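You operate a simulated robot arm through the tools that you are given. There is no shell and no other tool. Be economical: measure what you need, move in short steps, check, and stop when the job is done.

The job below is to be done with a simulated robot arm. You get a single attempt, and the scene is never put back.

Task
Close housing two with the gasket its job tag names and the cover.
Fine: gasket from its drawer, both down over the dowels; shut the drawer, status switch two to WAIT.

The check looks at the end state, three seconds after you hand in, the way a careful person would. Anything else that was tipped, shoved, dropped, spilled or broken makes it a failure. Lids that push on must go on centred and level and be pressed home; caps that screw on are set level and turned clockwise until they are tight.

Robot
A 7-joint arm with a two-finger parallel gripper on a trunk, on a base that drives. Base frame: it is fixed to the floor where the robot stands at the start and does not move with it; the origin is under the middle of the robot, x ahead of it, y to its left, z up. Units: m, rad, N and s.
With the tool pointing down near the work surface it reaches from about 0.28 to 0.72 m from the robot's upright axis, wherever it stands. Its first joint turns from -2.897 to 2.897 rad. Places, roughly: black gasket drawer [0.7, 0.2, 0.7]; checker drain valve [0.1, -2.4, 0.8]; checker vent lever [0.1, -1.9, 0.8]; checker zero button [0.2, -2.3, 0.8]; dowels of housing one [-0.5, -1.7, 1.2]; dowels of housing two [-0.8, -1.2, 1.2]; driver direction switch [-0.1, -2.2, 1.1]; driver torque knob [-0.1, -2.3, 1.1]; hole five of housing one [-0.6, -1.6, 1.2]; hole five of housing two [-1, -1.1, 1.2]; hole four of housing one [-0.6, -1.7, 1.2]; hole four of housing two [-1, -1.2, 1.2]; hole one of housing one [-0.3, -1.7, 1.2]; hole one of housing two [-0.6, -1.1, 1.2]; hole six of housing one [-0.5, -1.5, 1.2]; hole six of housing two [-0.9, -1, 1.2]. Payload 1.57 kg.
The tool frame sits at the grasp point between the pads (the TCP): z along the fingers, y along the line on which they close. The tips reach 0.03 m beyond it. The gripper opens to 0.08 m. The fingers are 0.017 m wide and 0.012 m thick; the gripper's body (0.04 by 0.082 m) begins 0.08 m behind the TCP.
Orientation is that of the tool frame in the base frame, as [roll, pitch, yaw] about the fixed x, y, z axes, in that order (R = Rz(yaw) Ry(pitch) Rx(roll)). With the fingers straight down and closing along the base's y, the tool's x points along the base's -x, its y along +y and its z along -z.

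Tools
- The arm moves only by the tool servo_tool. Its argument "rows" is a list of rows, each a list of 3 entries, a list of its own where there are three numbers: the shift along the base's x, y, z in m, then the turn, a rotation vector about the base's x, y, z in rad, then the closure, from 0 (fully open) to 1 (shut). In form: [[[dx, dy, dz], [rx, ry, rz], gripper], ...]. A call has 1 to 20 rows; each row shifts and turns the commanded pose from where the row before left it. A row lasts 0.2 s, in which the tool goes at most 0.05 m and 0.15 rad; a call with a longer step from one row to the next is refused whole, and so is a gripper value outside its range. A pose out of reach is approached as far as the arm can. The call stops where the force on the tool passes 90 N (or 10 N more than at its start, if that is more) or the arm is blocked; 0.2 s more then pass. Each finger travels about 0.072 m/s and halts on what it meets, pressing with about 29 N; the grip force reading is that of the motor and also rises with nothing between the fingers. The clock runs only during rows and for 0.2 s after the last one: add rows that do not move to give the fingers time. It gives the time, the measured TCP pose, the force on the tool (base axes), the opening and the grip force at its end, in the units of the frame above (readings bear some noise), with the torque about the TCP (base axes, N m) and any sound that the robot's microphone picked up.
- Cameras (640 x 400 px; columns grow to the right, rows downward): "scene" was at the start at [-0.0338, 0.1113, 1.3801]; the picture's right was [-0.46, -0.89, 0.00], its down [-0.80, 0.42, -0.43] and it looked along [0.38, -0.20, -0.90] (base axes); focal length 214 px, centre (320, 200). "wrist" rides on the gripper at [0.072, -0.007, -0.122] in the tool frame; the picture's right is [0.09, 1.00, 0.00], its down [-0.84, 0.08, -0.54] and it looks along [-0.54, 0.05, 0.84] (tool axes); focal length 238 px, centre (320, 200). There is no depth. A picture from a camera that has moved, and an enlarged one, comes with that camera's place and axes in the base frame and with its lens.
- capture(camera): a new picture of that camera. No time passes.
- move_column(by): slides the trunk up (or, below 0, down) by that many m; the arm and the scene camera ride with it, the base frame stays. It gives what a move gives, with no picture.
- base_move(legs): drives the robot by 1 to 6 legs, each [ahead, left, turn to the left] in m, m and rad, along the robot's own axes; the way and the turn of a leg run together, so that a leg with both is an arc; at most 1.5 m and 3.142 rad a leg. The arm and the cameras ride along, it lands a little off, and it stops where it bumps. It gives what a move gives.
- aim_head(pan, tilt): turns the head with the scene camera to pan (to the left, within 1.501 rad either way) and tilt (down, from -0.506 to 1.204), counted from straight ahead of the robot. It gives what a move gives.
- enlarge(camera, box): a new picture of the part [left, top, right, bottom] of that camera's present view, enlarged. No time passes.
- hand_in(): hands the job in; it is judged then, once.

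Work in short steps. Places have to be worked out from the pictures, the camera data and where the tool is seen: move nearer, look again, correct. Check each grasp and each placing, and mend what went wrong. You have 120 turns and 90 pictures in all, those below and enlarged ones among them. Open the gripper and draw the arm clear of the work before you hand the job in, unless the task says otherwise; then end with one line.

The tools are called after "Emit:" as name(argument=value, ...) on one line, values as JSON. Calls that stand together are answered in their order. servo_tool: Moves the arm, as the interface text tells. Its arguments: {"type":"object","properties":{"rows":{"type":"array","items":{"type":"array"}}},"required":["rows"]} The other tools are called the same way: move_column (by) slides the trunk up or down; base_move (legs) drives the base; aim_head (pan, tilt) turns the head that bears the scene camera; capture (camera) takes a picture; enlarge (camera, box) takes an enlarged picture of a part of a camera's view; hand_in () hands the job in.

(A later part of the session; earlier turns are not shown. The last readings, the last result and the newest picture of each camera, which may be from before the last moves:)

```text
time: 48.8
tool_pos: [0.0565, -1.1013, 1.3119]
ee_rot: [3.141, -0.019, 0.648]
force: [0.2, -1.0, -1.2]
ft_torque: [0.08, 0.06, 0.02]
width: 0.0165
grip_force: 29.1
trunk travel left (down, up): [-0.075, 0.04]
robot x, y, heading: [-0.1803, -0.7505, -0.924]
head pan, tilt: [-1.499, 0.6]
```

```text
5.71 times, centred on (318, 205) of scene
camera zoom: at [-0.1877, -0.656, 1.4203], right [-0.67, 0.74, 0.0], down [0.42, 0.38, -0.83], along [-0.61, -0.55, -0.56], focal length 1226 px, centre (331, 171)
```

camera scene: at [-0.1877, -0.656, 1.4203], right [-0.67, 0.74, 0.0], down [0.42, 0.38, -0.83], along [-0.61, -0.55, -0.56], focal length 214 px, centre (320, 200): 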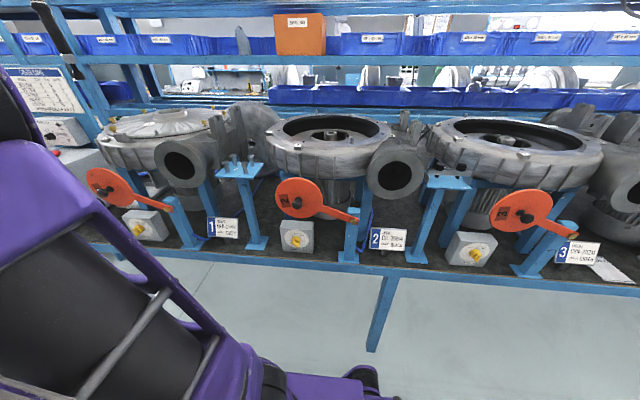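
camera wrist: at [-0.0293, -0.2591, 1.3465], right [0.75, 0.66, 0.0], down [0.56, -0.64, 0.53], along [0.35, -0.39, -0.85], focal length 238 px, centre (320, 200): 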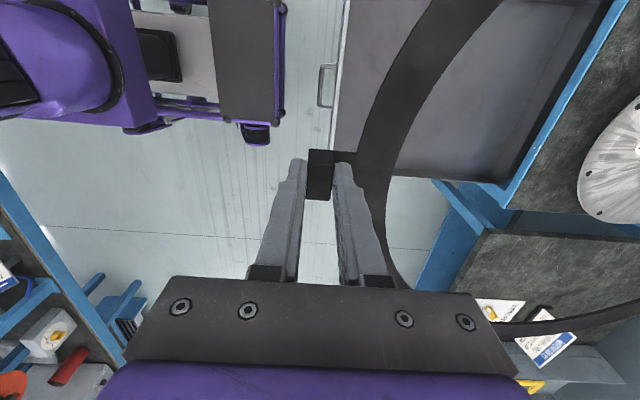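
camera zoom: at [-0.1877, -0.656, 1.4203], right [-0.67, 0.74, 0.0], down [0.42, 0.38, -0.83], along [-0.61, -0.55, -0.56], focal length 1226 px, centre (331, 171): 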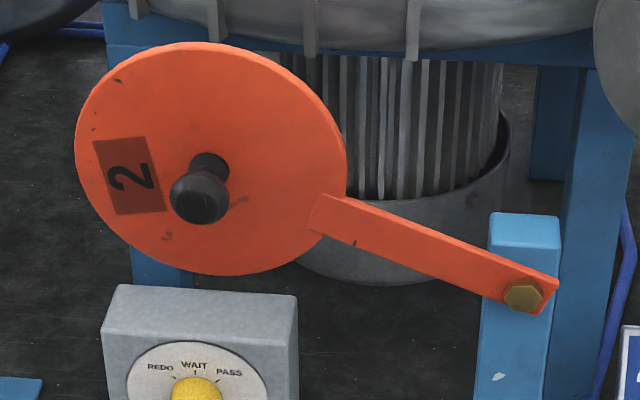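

Two dowels (one near, one far), six tapped holes; the switch has REDO / WAIT / PASS. Now I inspect the held gasket for its dowel holes.

Emit:
aim_head(pan=-0.2, tilt=0.6)

Emit:
capture(camera="scene")

Emit:
enlarge(camera="wrist", box=[300, 0, 640, 340])

```text
time: 50.2
tool_pos: [0.0563, -1.1028, 1.3102]
ee_rot: [-3.141, -0.019, 0.646]
force: [0.2, 0.3, 0.2]
ft_torque: [0.08, 0.07, 0.02]
width: 0.0165
grip_force: 28.7
trunk travel left (down, up): [-0.075, 0.04]
robot x, y, heading: [-0.1827, -0.7531, -0.927]
head pan, tilt: [-0.201, 0.6]
```

```text
52 pictures are left
camera scene: at [-0.0842, -0.6765, 1.4203], right [-0.9, -0.43, 0.0], down [-0.24, 0.51, -0.83], along [0.35, -0.74, -0.56], focal length 214 px, centre (320, 200)
```

scene: 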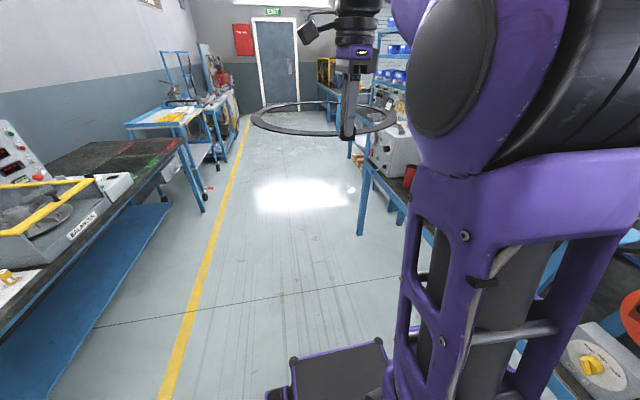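

```text
1.18 times, centred on (470, 170) of wrist
camera zoom: at [0.1081, -1.054, 1.4351], right [0.67, -0.74, 0.0], down [-0.63, -0.57, 0.53], along [-0.39, -0.36, -0.85], focal length 280 px, centre (144, 235)
```

zoom: 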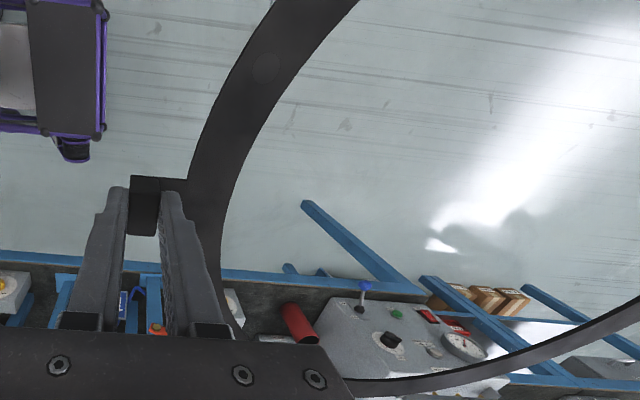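

A faint round mark shows on the ring near the lug; I zoom in from both cameras.

Emit:
enlarge(camera="scene", box=[240, 80, 416, 150])

Emit:
enlarge(camera="wrist", box=[380, 0, 540, 100])

```text
3.64 times, centred on (328, 115) of scene
camera zoom: at [-0.0842, -0.6765, 1.4203], right [-0.9, -0.43, 0.0], down [-0.24, 0.51, -0.83], along [0.35, -0.74, -0.56], focal length 780 px, centre (291, 509)
```

zoom: 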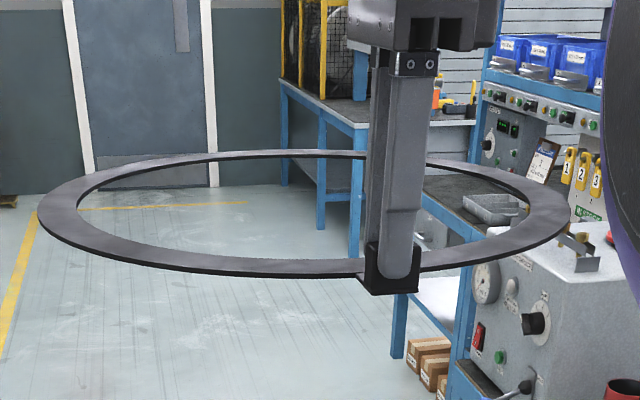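

```text
4.00 times, centred on (460, 50) of wrist
camera zoom: at [0.1081, -1.054, 1.4351], right [0.67, -0.74, 0.0], down [-0.63, -0.57, 0.53], along [-0.39, -0.36, -0.85], focal length 953 px, centre (-240, 800)
```

zoom: 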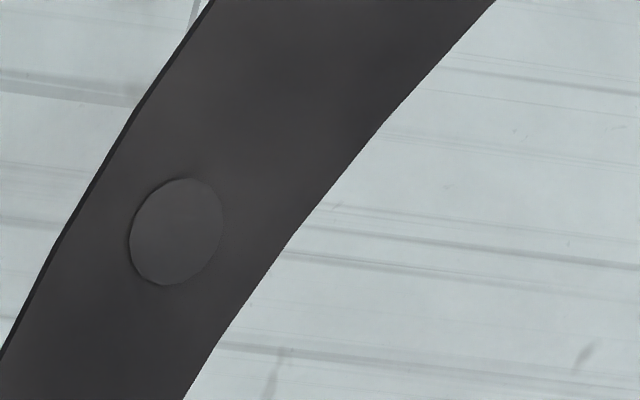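

The mark is a ~18 mm disc. I lower the gasket in the clear aisle so the head camera can view the entire ring from above.

Emit:
servo_tool(rows=[[[0, 0, -0.045], [0, 0, 0], 1], [[0, 0, -0.045], [0, 0, 0], 1], [[0, 0, -0.045], [0, 0, 0], 1], [[0, 0, -0.045], [0, 0, 0], 1], [[0, 0, -0.045], [0, 0, 0], 1], [[0, 0, -0.045], [0, 0, 0], 1], [[0, 0, -0.045], [0, 0, 0], 1], [[0, 0, 0], [0, 0, 0], 1]])

Emit:
enlarge(camera="scene", box=[220, 80, 420, 205])

```text
time: 52.0
tool_pos: [0.0581, -1.1019, 0.9945]
ee_rot: [-3.141, -0.018, 0.649]
force: [0.3, -0.4, -0.5]
ft_torque: [0.08, 0.06, -0.04]
width: 0.0165
grip_force: 28.9
trunk travel left (down, up): [-0.075, 0.04]
robot x, y, heading: [-0.1752, -0.7529, -0.925]
head pan, tilt: [-0.201, 0.6]
```

```text
3.20 times, centred on (320, 142) of scene
camera zoom: at [-0.084, -0.6766, 1.4203], right [-0.9, -0.43, 0.0], down [-0.24, 0.51, -0.82], along [0.36, -0.74, -0.57], focal length 686 px, centre (320, 384)
```

zoom: 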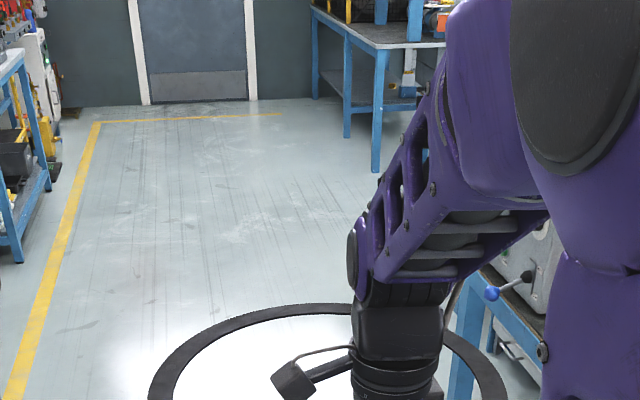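

Emit:
aim_head(pan=-0.2, tilt=0.95)

Emit:
enlarge(camera="scene", box=[230, 80, 410, 192])

```text
time: 52.9
tool_pos: [0.0582, -1.1017, 0.9956]
ee_rot: [-3.14, -0.018, 0.647]
force: [0.2, -0.4, -0.5]
ft_torque: [0.1, 0.06, 0.01]
width: 0.0165
grip_force: 29.6
trunk travel left (down, up): [-0.075, 0.04]
robot x, y, heading: [-0.1881, -0.7527, -0.923]
head pan, tilt: [-0.201, 0.949]
```

```text
3.56 times, centred on (320, 136) of scene
camera zoom: at [-0.0908, -0.6624, 1.3919], right [-0.9, -0.43, 0.0], down [-0.35, 0.73, -0.58], along [0.25, -0.53, -0.81], focal length 763 px, centre (320, 428)
```

zoom: 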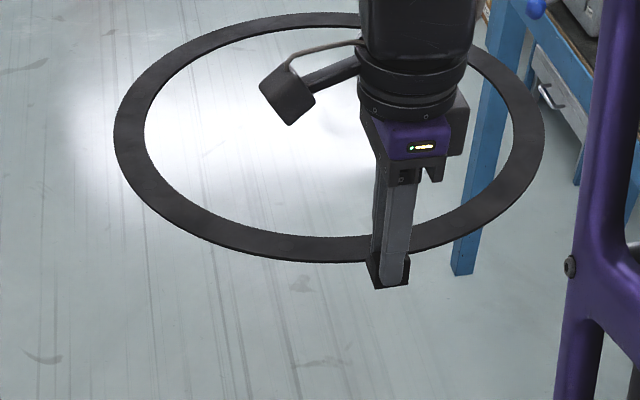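

The ring appears plain except that disc (25° clockwise from the lug, r≈0.175), which likely marks a dowel hole. I zoom tighter on ring's parts to find any others.

Emit:
enlarge(camera="scene", box=[255, 115, 351, 160])

Emit:
enlarge(camera="scene", box=[335, 75, 391, 155])

Emit:
enlarge(camera="scene", box=[255, 78, 351, 138])

```text
6.67 times, centred on (303, 138) of scene
camera zoom: at [-0.0908, -0.6624, 1.3919], right [-0.9, -0.43, 0.0], down [-0.35, 0.73, -0.58], along [0.25, -0.53, -0.81], focal length 1430 px, centre (433, 617)
```

zoom: 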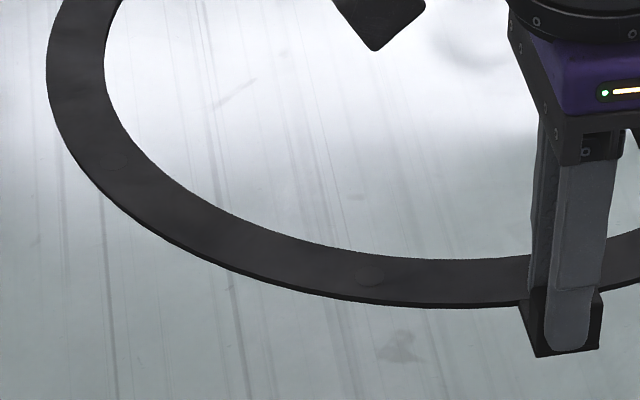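

```text
5.00 times, centred on (363, 115) of scene
camera zoom: at [-0.0908, -0.6624, 1.3919], right [-0.9, -0.43, 0.0], down [-0.35, 0.73, -0.58], along [0.25, -0.53, -0.81], focal length 1072 px, centre (105, 625)
```

zoom: 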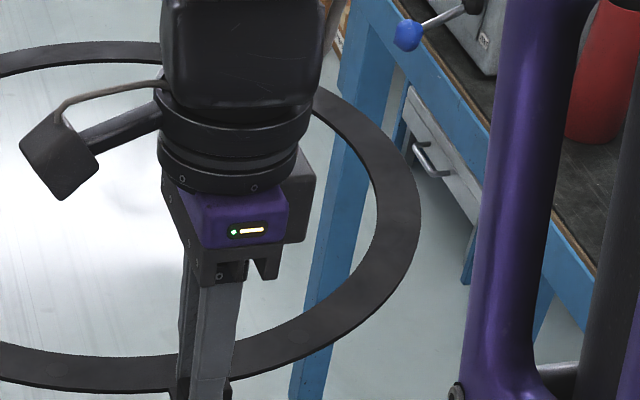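

```text
6.67 times, centred on (303, 108) of scene
camera zoom: at [-0.0908, -0.6624, 1.3919], right [-0.9, -0.43, 0.0], down [-0.35, 0.73, -0.58], along [0.25, -0.53, -0.81], focal length 1430 px, centre (433, 813)
```

zoom: 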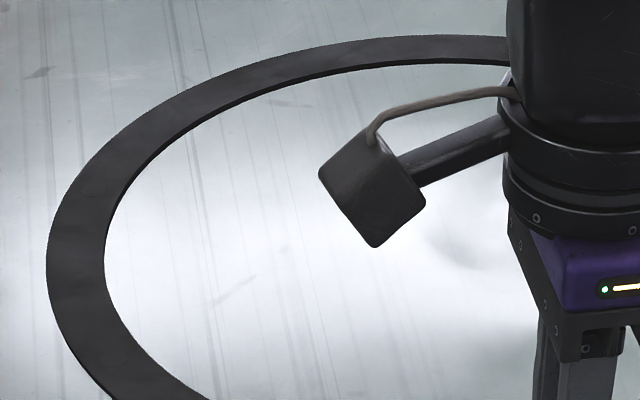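

Eight equally spaced discs with the lug midway between two, matching the eight flange positions (dowel N at +22.5° from the bench normal): so lug faces straight out to the aisle. I raise to z≈1.36 and turn to face the housing.

Emit:
servo_tool(rows=[[[0, 0, 0.046], [0, 0, 0], 1], [[0, 0, 0.046], [0, 0, 0], 1], [[0, 0, 0.046], [0, 0, 0], 1], [[0, 0, 0.046], [0, 0, 0], 1], [[0, 0, 0.046], [0, 0, 0], 1], [[0, 0, 0.046], [0, 0, 0], 1], [[0, 0, 0.046], [0, 0, 0], 1], [[0, 0, 0.046], [0, 0, 0], 1], [[0, 0, 0], [0, 0, 0], 1]])

Emit:
base_move(legs=[[0, 0, -1.588]])

Emit:
aim_head(pan=0.0, tilt=0.6)

Emit:
capture(camera="scene")

Emit:
capture(camera="wrist")

```text
time: 54.9
tool_pos: [0.0565, -1.1029, 1.3624]
ee_rot: [-3.141, -0.019, 0.648]
force: [0.1, -0.6, 0.0]
ft_torque: [0.07, 0.1, -0.01]
width: 0.0169
grip_force: 29.6
trunk travel left (down, up): [-0.075, 0.04]
robot x, y, heading: [-0.1802, -0.7512, -0.926]
head pan, tilt: [-0.201, 0.949]
```

```text
time: 59.2
tool_pos: [-0.5389, -0.9809, 1.3629]
ee_rot: [-3.141, -0.02, -0.948]
force: [0.0, 0.6, -0.3]
ft_torque: [0.07, -0.05, -0.01]
width: 0.0165
grip_force: 29.2
trunk travel left (down, up): [-0.075, 0.04]
robot x, y, heading: [-0.1841, -0.7509, -2.521]
head pan, tilt: [-0.201, 0.949]
```

```text
time: 60.1
tool_pos: [-0.539, -0.9822, 1.3635]
ee_rot: [-3.141, -0.019, -0.949]
force: [-1.2, 0.2, -0.5]
ft_torque: [0.02, -0.07, 0.01]
width: 0.0164
grip_force: 28.9
trunk travel left (down, up): [-0.075, 0.04]
robot x, y, heading: [-0.1837, -0.7526, -2.525]
head pan, tilt: [0.0, 0.6]
```

```text
43 pictures are left
camera scene: at [-0.0973, -0.8659, 1.4202], right [-0.58, 0.81, 0.0], down [0.46, 0.33, -0.82], along [-0.67, -0.48, -0.57], focal length 214 px, centre (320, 200)
```

scene: 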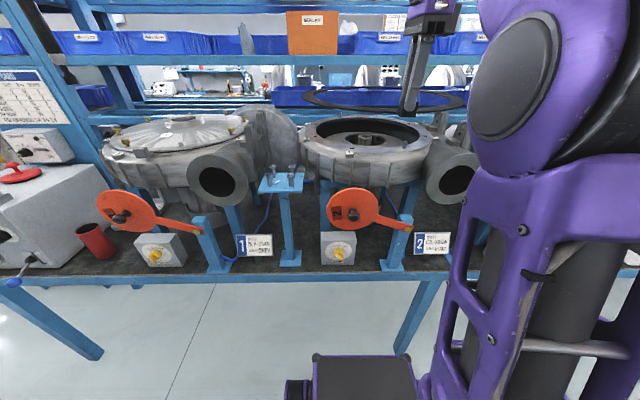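

```text
42 pictures are left
camera wrist: at [-0.4918, -1.0334, 1.4868], right [-0.76, -0.65, 0.0], down [-0.56, 0.64, 0.53], along [-0.34, 0.4, -0.85], focal length 238 px, centre (320, 200)
```

wrist: 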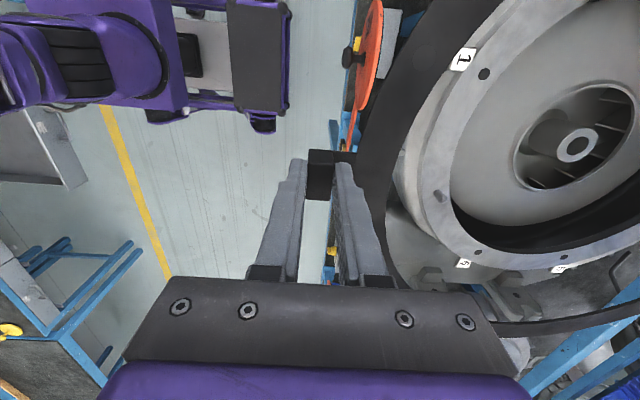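

The wrist camera sees hole 1, the near dowel, and holes 6 and 5. I zoom for accurate coordinates.

Emit:
enlarge(camera="wrist", box=[416, 50, 640, 274])

Emit:
enlarge(camera="scene", box=[280, 70, 480, 195])

```text
1.79 times, centred on (528, 162) of wrist
camera zoom: at [-0.4918, -1.0334, 1.4868], right [-0.76, -0.65, 0.0], down [-0.56, 0.64, 0.53], along [-0.34, 0.4, -0.85], focal length 426 px, centre (-51, 268)
```

zoom: 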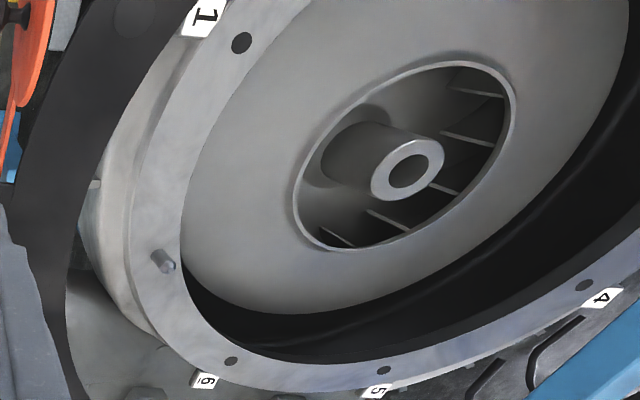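

```text
3.20 times, centred on (380, 132) of scene
camera zoom: at [-0.0973, -0.8659, 1.4202], right [-0.58, 0.81, 0.0], down [0.46, 0.33, -0.82], along [-0.67, -0.48, -0.57], focal length 686 px, centre (128, 416)
```

zoom: 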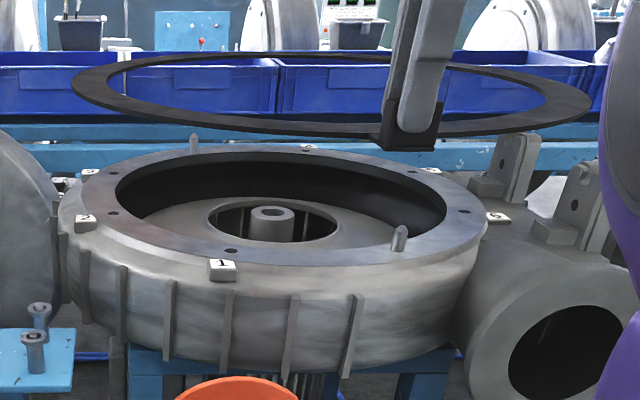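

Fitting gives flange z≈1.208, hole-circle radius 0.188, and a needed shift of about (-0.094, -0.062) with yaw already aligned. I shift over the housing, staying high, then lower to just above the dowels.

Emit:
servo_tool(rows=[[[-0.0236, -0.0155, 0], [0, 0, 0], 1], [[-0.0236, -0.0155, 0], [0, 0, 0], 1], [[-0.0236, -0.0155, 0], [0, 0, 0], 1], [[-0.0236, -0.0155, 0], [0, 0, 0], 1], [[0, 0, -0.03], [0, 0, 0], 1], [[0, 0, -0.03], [0, 0, 0], 1], [[0, 0, 0], [0, 0, 0], 1], [[0, 0, 0], [0, 0, 0], 1]])

Emit:
capture(camera="wrist")

Emit:
enlarge(camera="scene", box=[280, 70, 480, 195])

```text
time: 61.9
tool_pos: [-0.5732, -1.008, 1.29]
ee_rot: [3.141, -0.019, -0.949]
force: [0.6, -0.4, -0.3]
ft_torque: [0.07, -0.05, 0.04]
width: 0.0166
grip_force: 29.2
out of reach, approached as far as the arm can: row 1, 2, 3, 4
trunk travel left (down, up): [-0.075, 0.04]
robot x, y, heading: [-0.1794, -0.7509, -2.524]
head pan, tilt: [0.0, 0.6]
```

```text
39 pictures are left
camera wrist: at [-0.5275, -1.0587, 1.4146], right [-0.76, -0.65, 0.0], down [-0.56, 0.64, 0.53], along [-0.34, 0.4, -0.85], focal length 238 px, centre (320, 200)
```

wrist: 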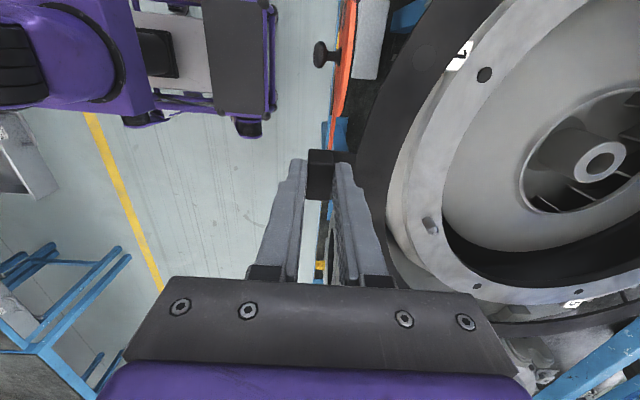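

```text
3.20 times, centred on (380, 132) of scene
camera zoom: at [-0.0973, -0.8659, 1.4203], right [-0.58, 0.81, 0.0], down [0.46, 0.33, -0.83], along [-0.67, -0.48, -0.56], focal length 686 px, centre (128, 416)
```

zoom: 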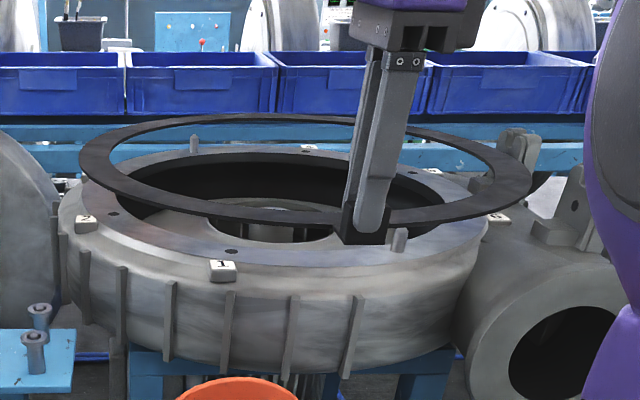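

High-up reach was limited; the rest of the shift remains. I finish it at this height (gasket ~2 cm above dowel tops).

Emit:
servo_tool(rows=[[[-0.02, -0.0119, 0], [0, 0, 0], 1], [[-0.02, -0.0119, 0], [0, 0, 0], 1], [[-0.02, -0.0119, 0], [0, 0, 0], 1], [[0, 0, 0], [0, 0, 0], 1], [[0, 0, 0], [0, 0, 0], 1]])

Emit:
enlarge(camera="scene", box=[280, 70, 480, 195])

```text
time: 63.1
tool_pos: [-0.6317, -1.0418, 1.2908]
ee_rot: [-3.14, -0.02, -0.949]
force: [-0.1, 0.4, -0.7]
ft_torque: [0.02, -0.07, 0.01]
width: 0.0164
grip_force: 28.8
trunk travel left (down, up): [-0.075, 0.04]
robot x, y, heading: [-0.1776, -0.7522, -2.521]
head pan, tilt: [0.0, 0.6]
```

```text
3.20 times, centred on (380, 132) of scene
camera zoom: at [-0.0973, -0.8659, 1.4203], right [-0.58, 0.81, 0.0], down [0.46, 0.33, -0.83], along [-0.67, -0.48, -0.56], focal length 686 px, centre (128, 416)
```

zoom: 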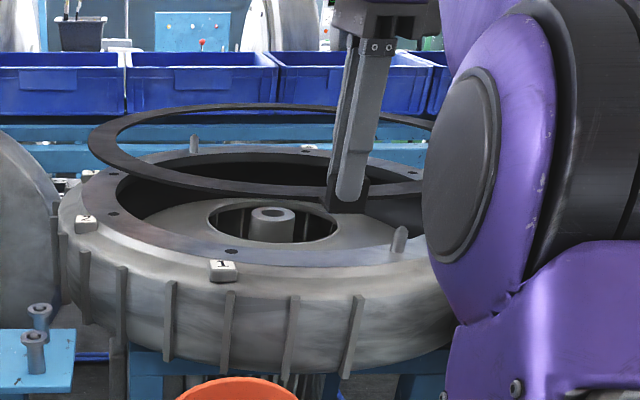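

The scene view suggests the lug may be ~1 cm too far right relative to hole 1/dowel midpoint, conflicting with the wrist fit. I check with the wrist camera here.

Emit:
enlarge(camera="wrist", box=[320, 0, 640, 320])

```text
1.25 times, centred on (480, 160) of wrist
camera zoom: at [-0.5861, -1.0937, 1.4145], right [-0.76, -0.65, 0.0], down [-0.56, 0.64, 0.53], along [-0.34, 0.4, -0.85], focal length 298 px, centre (120, 250)
```

zoom: 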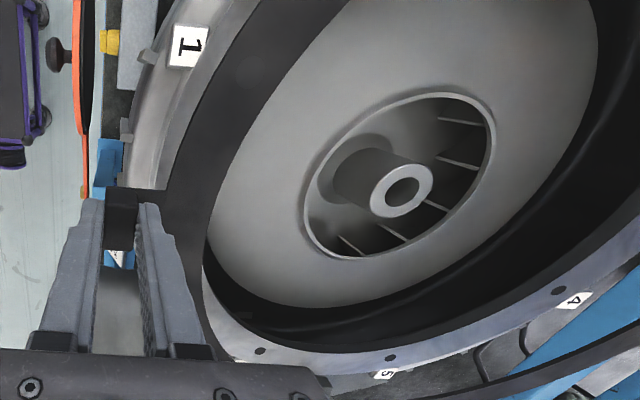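

Refit shows flange z≈1.20 and the gasket still ~15 mm short toward the housing, x within 2 mm. I correct, lower 2 cm, and look.

Emit:
servo_tool(rows=[[[-0.0114, -0.0106, 0], [0, 0, 0], 1], [[0, 0, 0], [0, 0, 0], 1], [[0, 0, -0.02], [0, 0, 0], 1], [[0, 0, 0], [0, 0, 0], 1], [[0, 0, 0], [0, 0, 0], 1]])

Emit:
enlarge(camera="scene", box=[290, 80, 450, 180])

Emit:
enlarge(camera="wrist", box=[320, 0, 640, 320])

```text
time: 64.3
tool_pos: [-0.6438, -1.0519, 1.2695]
ee_rot: [3.141, -0.018, -0.95]
force: [-0.2, 0.4, -0.1]
ft_torque: [0.03, -0.05, 0.01]
width: 0.0163
grip_force: 29.5
trunk travel left (down, up): [-0.075, 0.04]
robot x, y, heading: [-0.1842, -0.752, -2.526]
head pan, tilt: [0.0, 0.6]
```

```text
4.00 times, centred on (370, 130) of scene
camera zoom: at [-0.0973, -0.866, 1.4203], right [-0.58, 0.81, 0.0], down [0.46, 0.33, -0.83], along [-0.67, -0.48, -0.56], focal length 858 px, centre (120, 480)
```

zoom: 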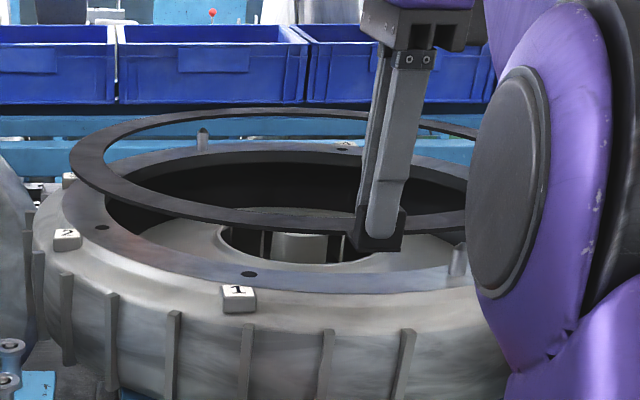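

```text
1.25 times, centred on (480, 160) of wrist
camera zoom: at [-0.5977, -1.1039, 1.3929], right [-0.76, -0.65, 0.0], down [-0.56, 0.64, 0.53], along [-0.34, 0.4, -0.85], focal length 298 px, centre (120, 250)
```

zoom: 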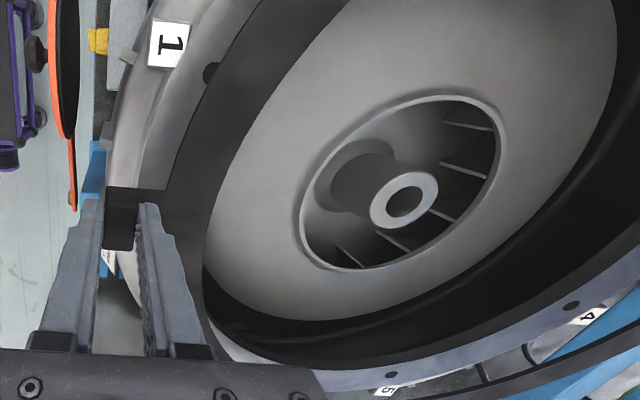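

Hole 1 is now peeking out past the ring: at this close angle the reading says I overshot by ~9 mm. I back off 9.5 mm and recheck.

Emit:
servo_tool(rows=[[[0.0077, 0.0055, 0], [0, 0, 0], 1], [[0, 0, 0], [0, 0, 0], 1], [[0, 0, -0.01], [0, 0, 0], 1], [[0, 0, 0], [0, 0, 0], 1]])

Emit:
enlarge(camera="wrist", box=[320, 0, 640, 320])

Emit:
aim_head(pan=-0.25, tilt=0.6)

Emit:
enlarge(camera="scene", box=[220, 70, 420, 195])

```text
time: 65.3
tool_pos: [-0.6367, -1.0464, 1.2586]
ee_rot: [-3.141, -0.019, -0.949]
force: [-1.0, 0.6, 0.2]
ft_torque: [0.03, -0.06, 0.01]
width: 0.0168
grip_force: 29.4
trunk travel left (down, up): [-0.075, 0.04]
robot x, y, heading: [-0.1812, -0.754, -2.521]
head pan, tilt: [0.0, 0.6]
```

```text
1.25 times, centred on (480, 160) of wrist
camera zoom: at [-0.59, -1.0977, 1.3833], right [-0.76, -0.65, 0.0], down [-0.56, 0.64, 0.53], along [-0.34, 0.4, -0.85], focal length 298 px, centre (120, 250)
```

zoom: 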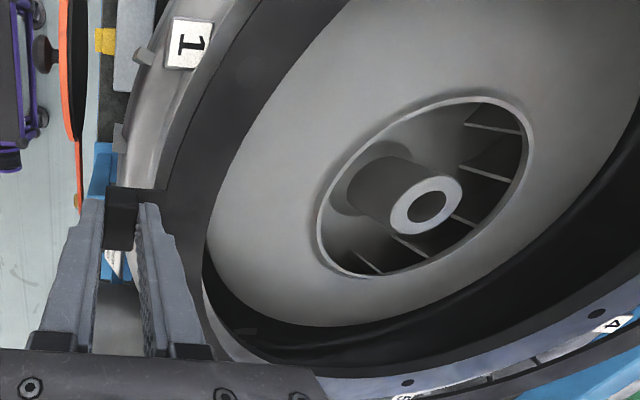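

```text
time: 66.0
tool_pos: [-0.6364, -1.0449, 1.2587]
ee_rot: [3.142, -0.02, -0.949]
force: [-0.6, -0.2, -0.3]
ft_torque: [0.07, -0.09, -0.02]
width: 0.0164
grip_force: 28.5
trunk travel left (down, up): [-0.075, 0.04]
robot x, y, heading: [-0.1835, -0.7532, -2.527]
head pan, tilt: [-0.25, 0.6]
```

```text
3.20 times, centred on (320, 132) of scene
camera zoom: at [-0.1077, -0.8466, 1.4203], right [-0.36, 0.93, 0.0], down [0.53, 0.2, -0.83], along [-0.77, -0.3, -0.56], focal length 686 px, centre (320, 416)
```

zoom: 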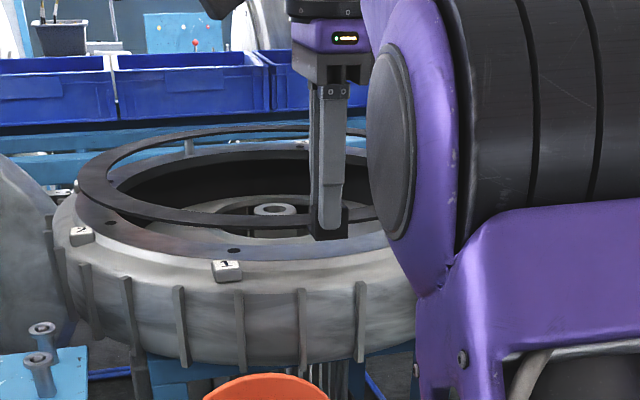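

Looks aligned with block 1. I descend gently, reading the force.

Emit:
servo_tool(rows=[[[0, 0, -0.004], [0, 0, 0], 1], [[0, 0, -0.004], [0, 0, 0], 1], [[0, 0, 0], [0, 0, 0], 1]])

Emit:
servo_tool(rows=[[[0, 0, -0.004], [0, 0, 0], 1], [[0, 0, -0.004], [0, 0, 0], 1], [[0, 0, 0], [0, 0, 0], 1]])

Emit:
capture(camera="wrist")

```text
time: 66.8
tool_pos: [-0.6357, -1.045, 1.2519]
ee_rot: [3.14, -0.019, -0.95]
force: [-4.2, 0.8, 5.6]
ft_torque: [0.26, 0.76, 0.08]
width: 0.0165
grip_force: 29.6
trunk travel left (down, up): [-0.075, 0.04]
robot x, y, heading: [-0.1811, -0.7493, -2.522]
head pan, tilt: [-0.25, 0.6]
```

```text
time: 67.6
tool_pos: [-0.6363, -1.0447, 1.2435]
ee_rot: [3.141, -0.018, -0.951]
force: [-2.2, 1.2, 8.5]
ft_torque: [0.36, 0.86, 0.0]
width: 0.0173
grip_force: 28.5
trunk travel left (down, up): [-0.075, 0.04]
robot x, y, heading: [-0.1833, -0.7489, -2.523]
head pan, tilt: [-0.25, 0.6]
```

```text
31 pictures are left
camera wrist: at [-0.5899, -1.0973, 1.3677], right [-0.76, -0.65, 0.0], down [-0.56, 0.64, 0.53], along [-0.34, 0.4, -0.85], focal length 238 px, centre (320, 200)
```

wrist: 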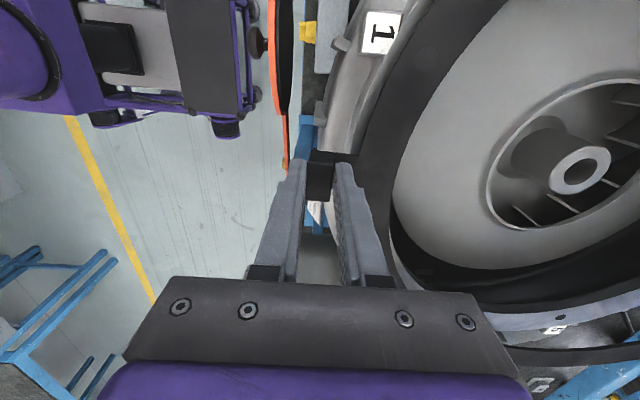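

Contact of ~8 N centred near the near dowel, with a sideways push toward base −x. I slide a few mm that way and watch whether the force drops.

Emit:
servo_tool(rows=[[[0, 0, 0.004], [0, 0, 0], 1], [[-0.003, 0.0005, 0], [0, 0, 0], 1], [[0, 0, 0], [0, 0, 0], 1]])

Emit:
servo_tool(rows=[[[-0.003, 0.0005, 0], [0, 0, 0], 1], [[0, 0, 0], [0, 0, 0], 1]])

Emit:
enlarge(camera="scene", box=[220, 90, 380, 190])

```text
time: 68.4
tool_pos: [-0.6381, -1.0451, 1.2479]
ee_rot: [-3.14, -0.021, -0.948]
force: [1.7, 0.3, 0.0]
ft_torque: [-0.13, 0.03, 0.28]
width: 0.0164
grip_force: 29.3
trunk travel left (down, up): [-0.075, 0.04]
robot x, y, heading: [-0.1793, -0.7498, -2.523]
head pan, tilt: [-0.25, 0.6]
```

```text
time: 69.0
tool_pos: [-0.6423, -1.0446, 1.2484]
ee_rot: [-3.14, -0.019, -0.949]
force: [3.7, 1.0, 0.7]
ft_torque: [-0.13, 0.04, 0.29]
width: 0.0166
grip_force: 28.6
trunk travel left (down, up): [-0.075, 0.04]
robot x, y, heading: [-0.1816, -0.7512, -2.519]
head pan, tilt: [-0.25, 0.6]
```

```text
4.00 times, centred on (300, 140) of scene
camera zoom: at [-0.1073, -0.8464, 1.4203], right [-0.36, 0.93, 0.0], down [0.53, 0.2, -0.83], along [-0.77, -0.3, -0.56], focal length 858 px, centre (400, 440)
```

zoom: 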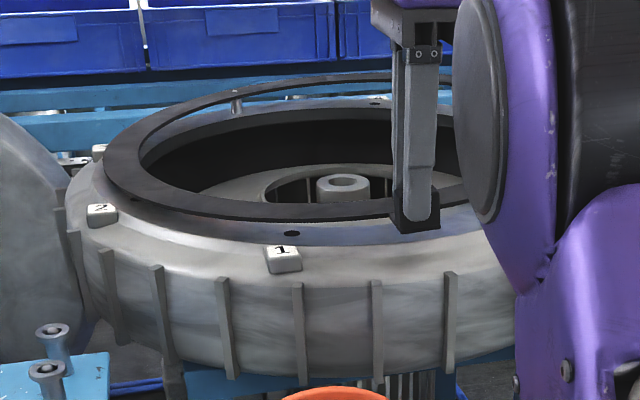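

Vertical force vanished and lateral resistance appeared: the near dowel is entering its hole. I relax 2 mm and continue down.

Emit:
servo_tool(rows=[[[0.002, 0, 0], [0, 0, 0], 1], [[0, 0, -0.004], [0, 0, 0], 1], [[0, 0, -0.004], [0, 0, 0], 1], [[0, 0, 0], [0, 0, 0], 1]])

Emit:
servo_tool(rows=[[[0, 0, -0.004], [0, 0, 0], 1], [[0, 0, 0], [0, 0, 0], 1]])

Emit:
enlarge(camera="scene", box=[220, 90, 380, 190])

```text
time: 70.0
tool_pos: [-0.6385, -1.0447, 1.2406]
ee_rot: [3.141, -0.019, -0.949]
force: [3.7, -1.2, 11.5]
ft_torque: [0.29, 0.88, 0.07]
width: 0.0169
grip_force: 28.7
trunk travel left (down, up): [-0.075, 0.04]
robot x, y, heading: [-0.185, -0.7534, -2.518]
head pan, tilt: [-0.25, 0.6]
```

```text
time: 70.6
tool_pos: [-0.6399, -1.0456, 1.2348]
ee_rot: [3.141, -0.02, -0.95]
force: [3.5, -3.6, 6.2]
ft_torque: [-0.64, 0.05, 0.27]
width: 0.017
grip_force: 29.0
trunk travel left (down, up): [-0.075, 0.04]
robot x, y, heading: [-0.1846, -0.7526, -2.521]
head pan, tilt: [-0.25, 0.6]
```

```text
4.00 times, centred on (300, 140) of scene
camera zoom: at [-0.1068, -0.8466, 1.4202], right [-0.36, 0.93, 0.0], down [0.53, 0.2, -0.83], along [-0.77, -0.3, -0.56], focal length 858 px, centre (400, 440)
```

zoom: 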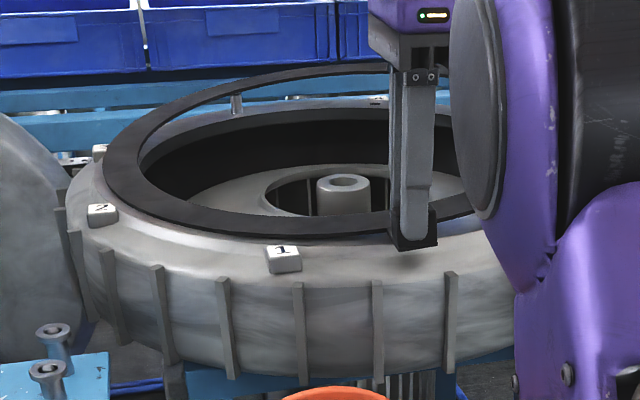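

The near side is down on its dowel, but the far side rides on the far dowel. I zoom there to see which way it must shift.

Emit:
enlarge(camera="scene", box=[245, 95, 325, 145])

Emit:
enlarge(camera="wrist", box=[380, 0, 640, 260])

```text
8.00 times, centred on (285, 120) of scene
camera zoom: at [-0.1068, -0.8466, 1.4202], right [-0.36, 0.93, 0.0], down [0.53, 0.2, -0.83], along [-0.77, -0.3, -0.56], focal length 1716 px, centre (600, 840)
```

zoom: 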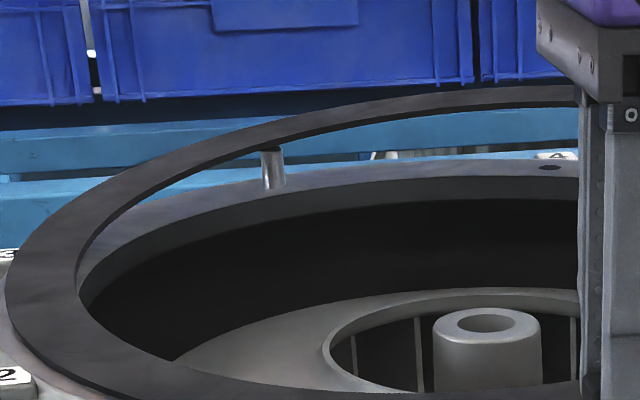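

```text
1.54 times, centred on (510, 130) of wrist
camera zoom: at [-0.5933, -1.0973, 1.3599], right [-0.76, -0.65, 0.0], down [-0.56, 0.64, 0.53], along [-0.35, 0.4, -0.85], focal length 367 px, centre (28, 308)
```

zoom: 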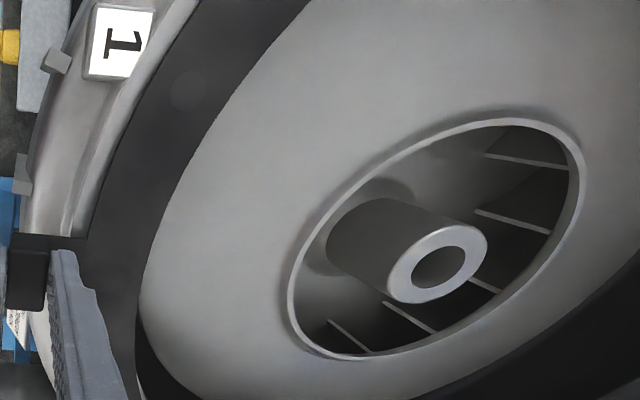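

The ring appears to have tipped up in the grip when the near dowel was touched, with the far dowel just under its band. I release the lug so that it can lie down, then look.

Emit:
servo_tool(rows=[[[0, 0, 0], [0, 0, 0], 0.8], [[0, 0, 0], [0, 0, 0], 0.6], [[0, 0, 0], [0, 0, 0], 0.5], [[0, 0, 0], [0, 0, 0], 0.5]])

Emit:
enlarge(camera="scene", box=[220, 90, 380, 190])

```text
time: 71.6
tool_pos: [-0.6416, -1.0447, 1.2356]
ee_rot: [-3.141, -0.018, -0.948]
force: [0.2, -0.1, 0.1]
ft_torque: [0.0, -0.03, 0.01]
width: 0.0399
grip_force: 0.0
trunk travel left (down, up): [-0.075, 0.04]
robot x, y, heading: [-0.1814, -0.7541, -2.525]
head pan, tilt: [-0.25, 0.6]
```

```text
4.00 times, centred on (300, 140) of scene
camera zoom: at [-0.1077, -0.8466, 1.4203], right [-0.36, 0.93, 0.0], down [0.53, 0.2, -0.83], along [-0.77, -0.3, -0.56], focal length 858 px, centre (400, 440)
```

zoom: 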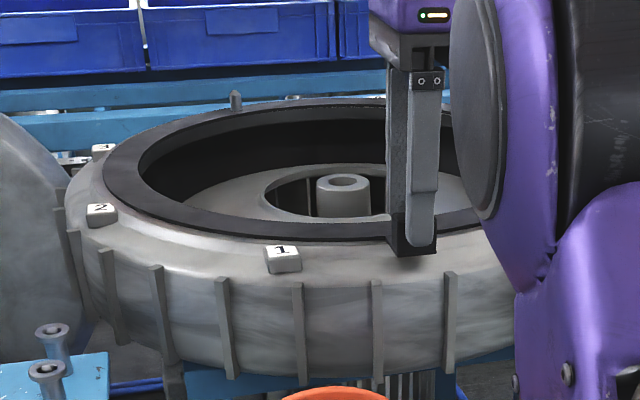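

The ring dropped flat over the far dowel. I raise the hand clear and check both dowels.

Emit:
servo_tool(rows=[[[0, 0, 0.02], [0, 0, 0], 0.5], [[0, 0, 0.03], [0, 0, 0], 0.5], [[0, 0, 0.02], [0, 0, 0], 0.5], [[0.024, 0.018, 0], [0, 0, 0], 0.5], [[0.024, 0.018, 0], [0, 0, 0], 0.5], [[0.024, 0.018, 0.01], [0, 0, 0], 0.5], [[0.024, 0.018, 0.01], [0, 0, 0], 0.5]])

Emit:
capture(camera="wrist")

Emit:
enlarge(camera="scene", box=[220, 90, 380, 190])

```text
time: 73.2
tool_pos: [-0.5443, -0.9731, 1.3132]
ee_rot: [3.141, -0.019, -0.95]
force: [-0.3, -0.1, -0.5]
ft_torque: [0.02, -0.03, 0.01]
width: 0.0398
grip_force: 0.0
out of reach, approached as far as the arm can: row 3
trunk travel left (down, up): [-0.075, 0.04]
robot x, y, heading: [-0.1826, -0.7516, -2.519]
head pan, tilt: [-0.25, 0.6]
```

```text
25 pictures are left
camera wrist: at [-0.4991, -1.0261, 1.4377], right [-0.76, -0.65, 0.0], down [-0.56, 0.64, 0.53], along [-0.34, 0.4, -0.85], focal length 238 px, centre (320, 200)
```

wrist: 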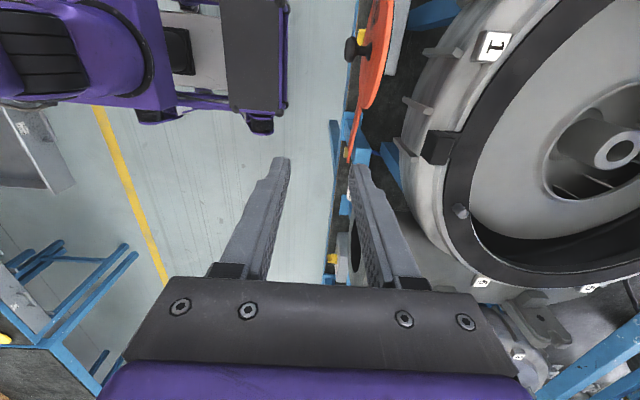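

```text
4.00 times, centred on (300, 140) of scene
camera zoom: at [-0.1078, -0.8466, 1.4203], right [-0.36, 0.93, 0.0], down [0.53, 0.2, -0.82], along [-0.77, -0.3, -0.57], focal length 858 px, centre (400, 440)
```

zoom: 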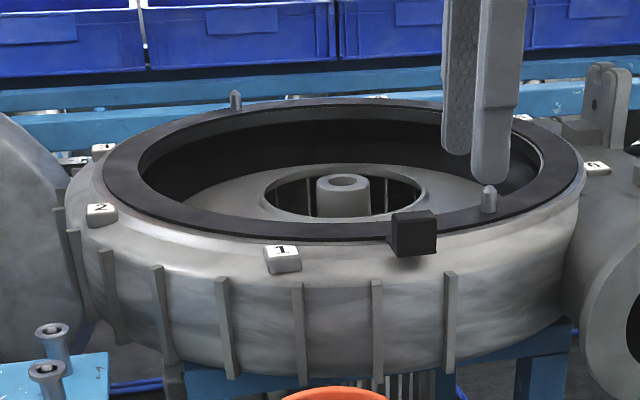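

Gasket is seated flat on both dowels. Now I fold the wrist back to its initial orientation (fingers closed for pushing), and drive back to the drawer.

Emit:
servo_tool(rows=[[[0.006, 0.0043, 0], [0, 0, 0.1428], 1], [[0.006, 0.0043, 0], [0, 0, 0.1428], 1], [[0.006, 0.0043, 0], [0, 0, 0.1428], 1], [[0.006, 0.0043, 0], [0, 0, 0.1428], 1], [[0.006, 0.0043, 0], [0, 0, 0.1428], 1], [[0.006, 0.0043, 0], [0, 0, 0.1428], 1], [[0.006, 0.0043, 0], [0, 0, 0.1428], 1], [[0.006, 0.0043, 0], [0, 0, 0.1428], 1], [[0.006, 0.0043, 0], [0, 0, 0.1428], 1], [[0.006, 0.0043, 0], [0, 0, 0.1428], 1], [[0.006, 0.0043, 0], [0, 0, 0.1428], 1]])

Emit:
base_move(legs=[[0, 0, 3.14], [0, 0.24, 0]])

Emit:
aim_head(pan=0.0, tilt=0.9)

Emit:
capture(camera="scene")

```text
time: 75.6
tool_pos: [-0.4802, -0.9258, 1.3118]
ee_rot: [3.141, -0.032, 0.622]
force: [-0.6, 0.5, 0.3]
ft_torque: [-0.02, -0.02, -0.02]
width: 0.0
grip_force: 21.2
trunk travel left (down, up): [-0.075, 0.04]
robot x, y, heading: [-0.1824, -0.7515, -2.519]
head pan, tilt: [-0.25, 0.6]
```

```text
time: 86.1
tool_pos: [-0.0152, -0.387, 1.3144]
ee_rot: [-3.14, -0.023, -2.54]
force: [-0.4, -0.2, 0.4]
ft_torque: [-0.03, 0.01, 0.06]
width: 0.0
grip_force: 21.6
trunk travel left (down, up): [-0.075, 0.04]
robot x, y, heading: [-0.3179, -0.5543, 0.6]
head pan, tilt: [-0.25, 0.6]
```

```text
time: 86.9
tool_pos: [-0.0129, -0.387, 1.3113]
ee_rot: [-3.141, -0.03, -2.542]
force: [0.2, -0.5, 0.1]
ft_torque: [0.01, -0.02, 0.02]
width: 0.0
grip_force: 21.2
trunk travel left (down, up): [-0.075, 0.04]
robot x, y, heading: [-0.3182, -0.5574, 0.597]
head pan, tilt: [0.0, 0.901]
```

```text
23 pictures are left
camera scene: at [-0.3822, -0.4628, 1.4236], right [0.3, -0.95, 0.0], down [-0.51, -0.16, -0.85], along [0.81, 0.25, -0.53], focal length 214 px, centre (320, 200)
```

scene: 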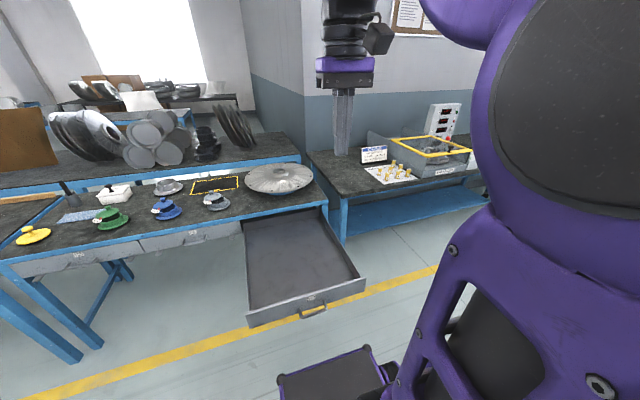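

Robot is ~0.03 rad off and the tool ~4 cm right of the handle. I correct the heading, shift, and lower the closed fingers in front of the handle.

Emit:
base_move(legs=[[0, 0, 0.032]])

Emit:
servo_tool(rows=[[[-0.01, 0.014, -0.04], [0, 0, 0], 1], [[-0.01, 0.014, -0.04], [0, 0, 0], 1], [[0, 0, -0.045], [0, 0, 0], 1], [[0, 0, -0.045], [0, 0, 0], 1], [[0, 0, -0.045], [0, 0, 0], 1], [[0, 0, -0.045], [0, 0, 0], 1], [[0, 0, -0.045], [0, 0, 0], 1], [[0, 0, -0.045], [0, 0, 0], 1], [[0, 0, -0.045], [0, 0, 0], 1], [[0, 0, -0.045], [0, 0, 0], 1], [[0, 0, -0.045], [0, 0, 0], 1], [[0, 0, -0.045], [0, 0, 0], 1], [[0, 0, -0.045], [0, 0, 0], 1], [[0, 0, -0.042], [0, 0, 0], 1], [[0, 0, 0], [0, 0, 0], 1]])

Emit:
capture(camera="wrist")

```text
time: 87.6
tool_pos: [-0.0183, -0.3772, 1.3125]
ee_rot: [3.141, -0.032, -2.511]
force: [0.4, 0.4, 0.8]
ft_torque: [-0.02, 0.02, -0.01]
width: 0.0
grip_force: 21.1
trunk travel left (down, up): [-0.075, 0.04]
robot x, y, heading: [-0.315, -0.5546, 0.634]
head pan, tilt: [0.0, 0.901]
```

```text
time: 90.8
tool_pos: [-0.0366, -0.3501, 0.6921]
ee_rot: [3.141, -0.031, -2.512]
force: [-0.9, 0.4, 0.8]
ft_torque: [0.04, 0.01, 0.01]
width: 0.0
grip_force: 21.2
trunk travel left (down, up): [-0.075, 0.04]
robot x, y, heading: [-0.3145, -0.5553, 0.631]
head pan, tilt: [0.0, 0.901]
```

```text
22 pictures are left
camera wrist: at [-0.0869, -0.395, 0.8173], right [-0.66, 0.75, 0.0], down [0.64, 0.57, 0.52], along [0.39, 0.34, -0.86], focal length 238 px, centre (320, 200)
```

wrist: 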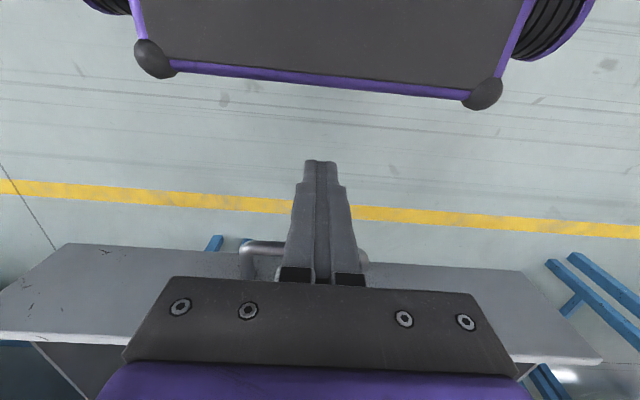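

Fingers are before the handle. I drive forward 0.52 m to push the drawer in, then finish with the arm.

Emit:
base_move(legs=[[0.25, 0, 0], [0.27, 0, 0]])

Emit:
capture(camera="scene")

```text
time: 94.2
tool_pos: [0.3929, -0.034, 0.6943]
ee_rot: [3.141, -0.033, -2.509]
force: [-1.1, 0.2, 0.8]
ft_torque: [0.0, -0.02, 0.02]
width: 0.0002
grip_force: 21.2
trunk travel left (down, up): [-0.075, 0.04]
robot x, y, heading: [0.1158, -0.2393, 0.633]
head pan, tilt: [0.0, 0.901]
```

```text
21 pictures are left
camera scene: at [0.0205, -0.1352, 1.3955], right [0.59, -0.81, 0.0], down [-0.63, -0.46, -0.62], along [0.5, 0.37, -0.78], focal length 214 px, centre (320, 200)
```

scene: 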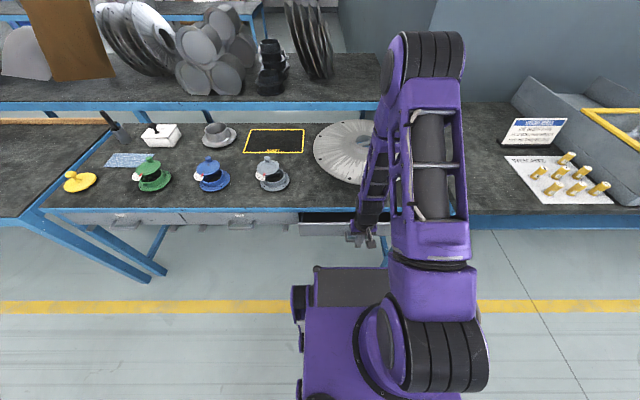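

Drawer is almost shut; I push the rest with the arm until it meets resistance.

Emit:
servo_tool(rows=[[[0.0121, 0.0088, 0], [0, 0, 0], 1], [[0.0121, 0.0088, 0], [0, 0, 0], 1], [[0.0121, 0.0088, 0], [0, 0, 0], 1], [[0.0081, 0.0059, 0], [0, 0, 0], 1], [[0.004, 0.003, 0], [0, 0, 0], 1], [[0, 0, 0], [0, 0, 0], 1]])

Emit:
enlarge(camera="scene", box=[220, 180, 400, 292])

```text
time: 95.6
tool_pos: [0.4414, 0.0005, 0.6931]
ee_rot: [-3.14, -0.034, -2.509]
force: [-9.8, -6.8, 4.7]
ft_torque: [-0.09, 0.15, -0.01]
width: 0.0
grip_force: 20.7
trunk travel left (down, up): [-0.075, 0.04]
robot x, y, heading: [0.1118, -0.2368, 0.63]
head pan, tilt: [0.0, 0.901]
```

```text
3.56 times, centred on (310, 236) of scene
camera zoom: at [0.0198, -0.1356, 1.3955], right [0.59, -0.81, 0.0], down [-0.63, -0.46, -0.62], along [0.5, 0.37, -0.78], focal length 763 px, centre (356, 72)
```

zoom: 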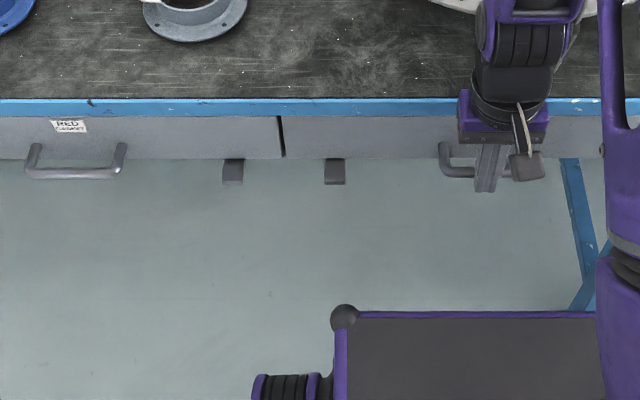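

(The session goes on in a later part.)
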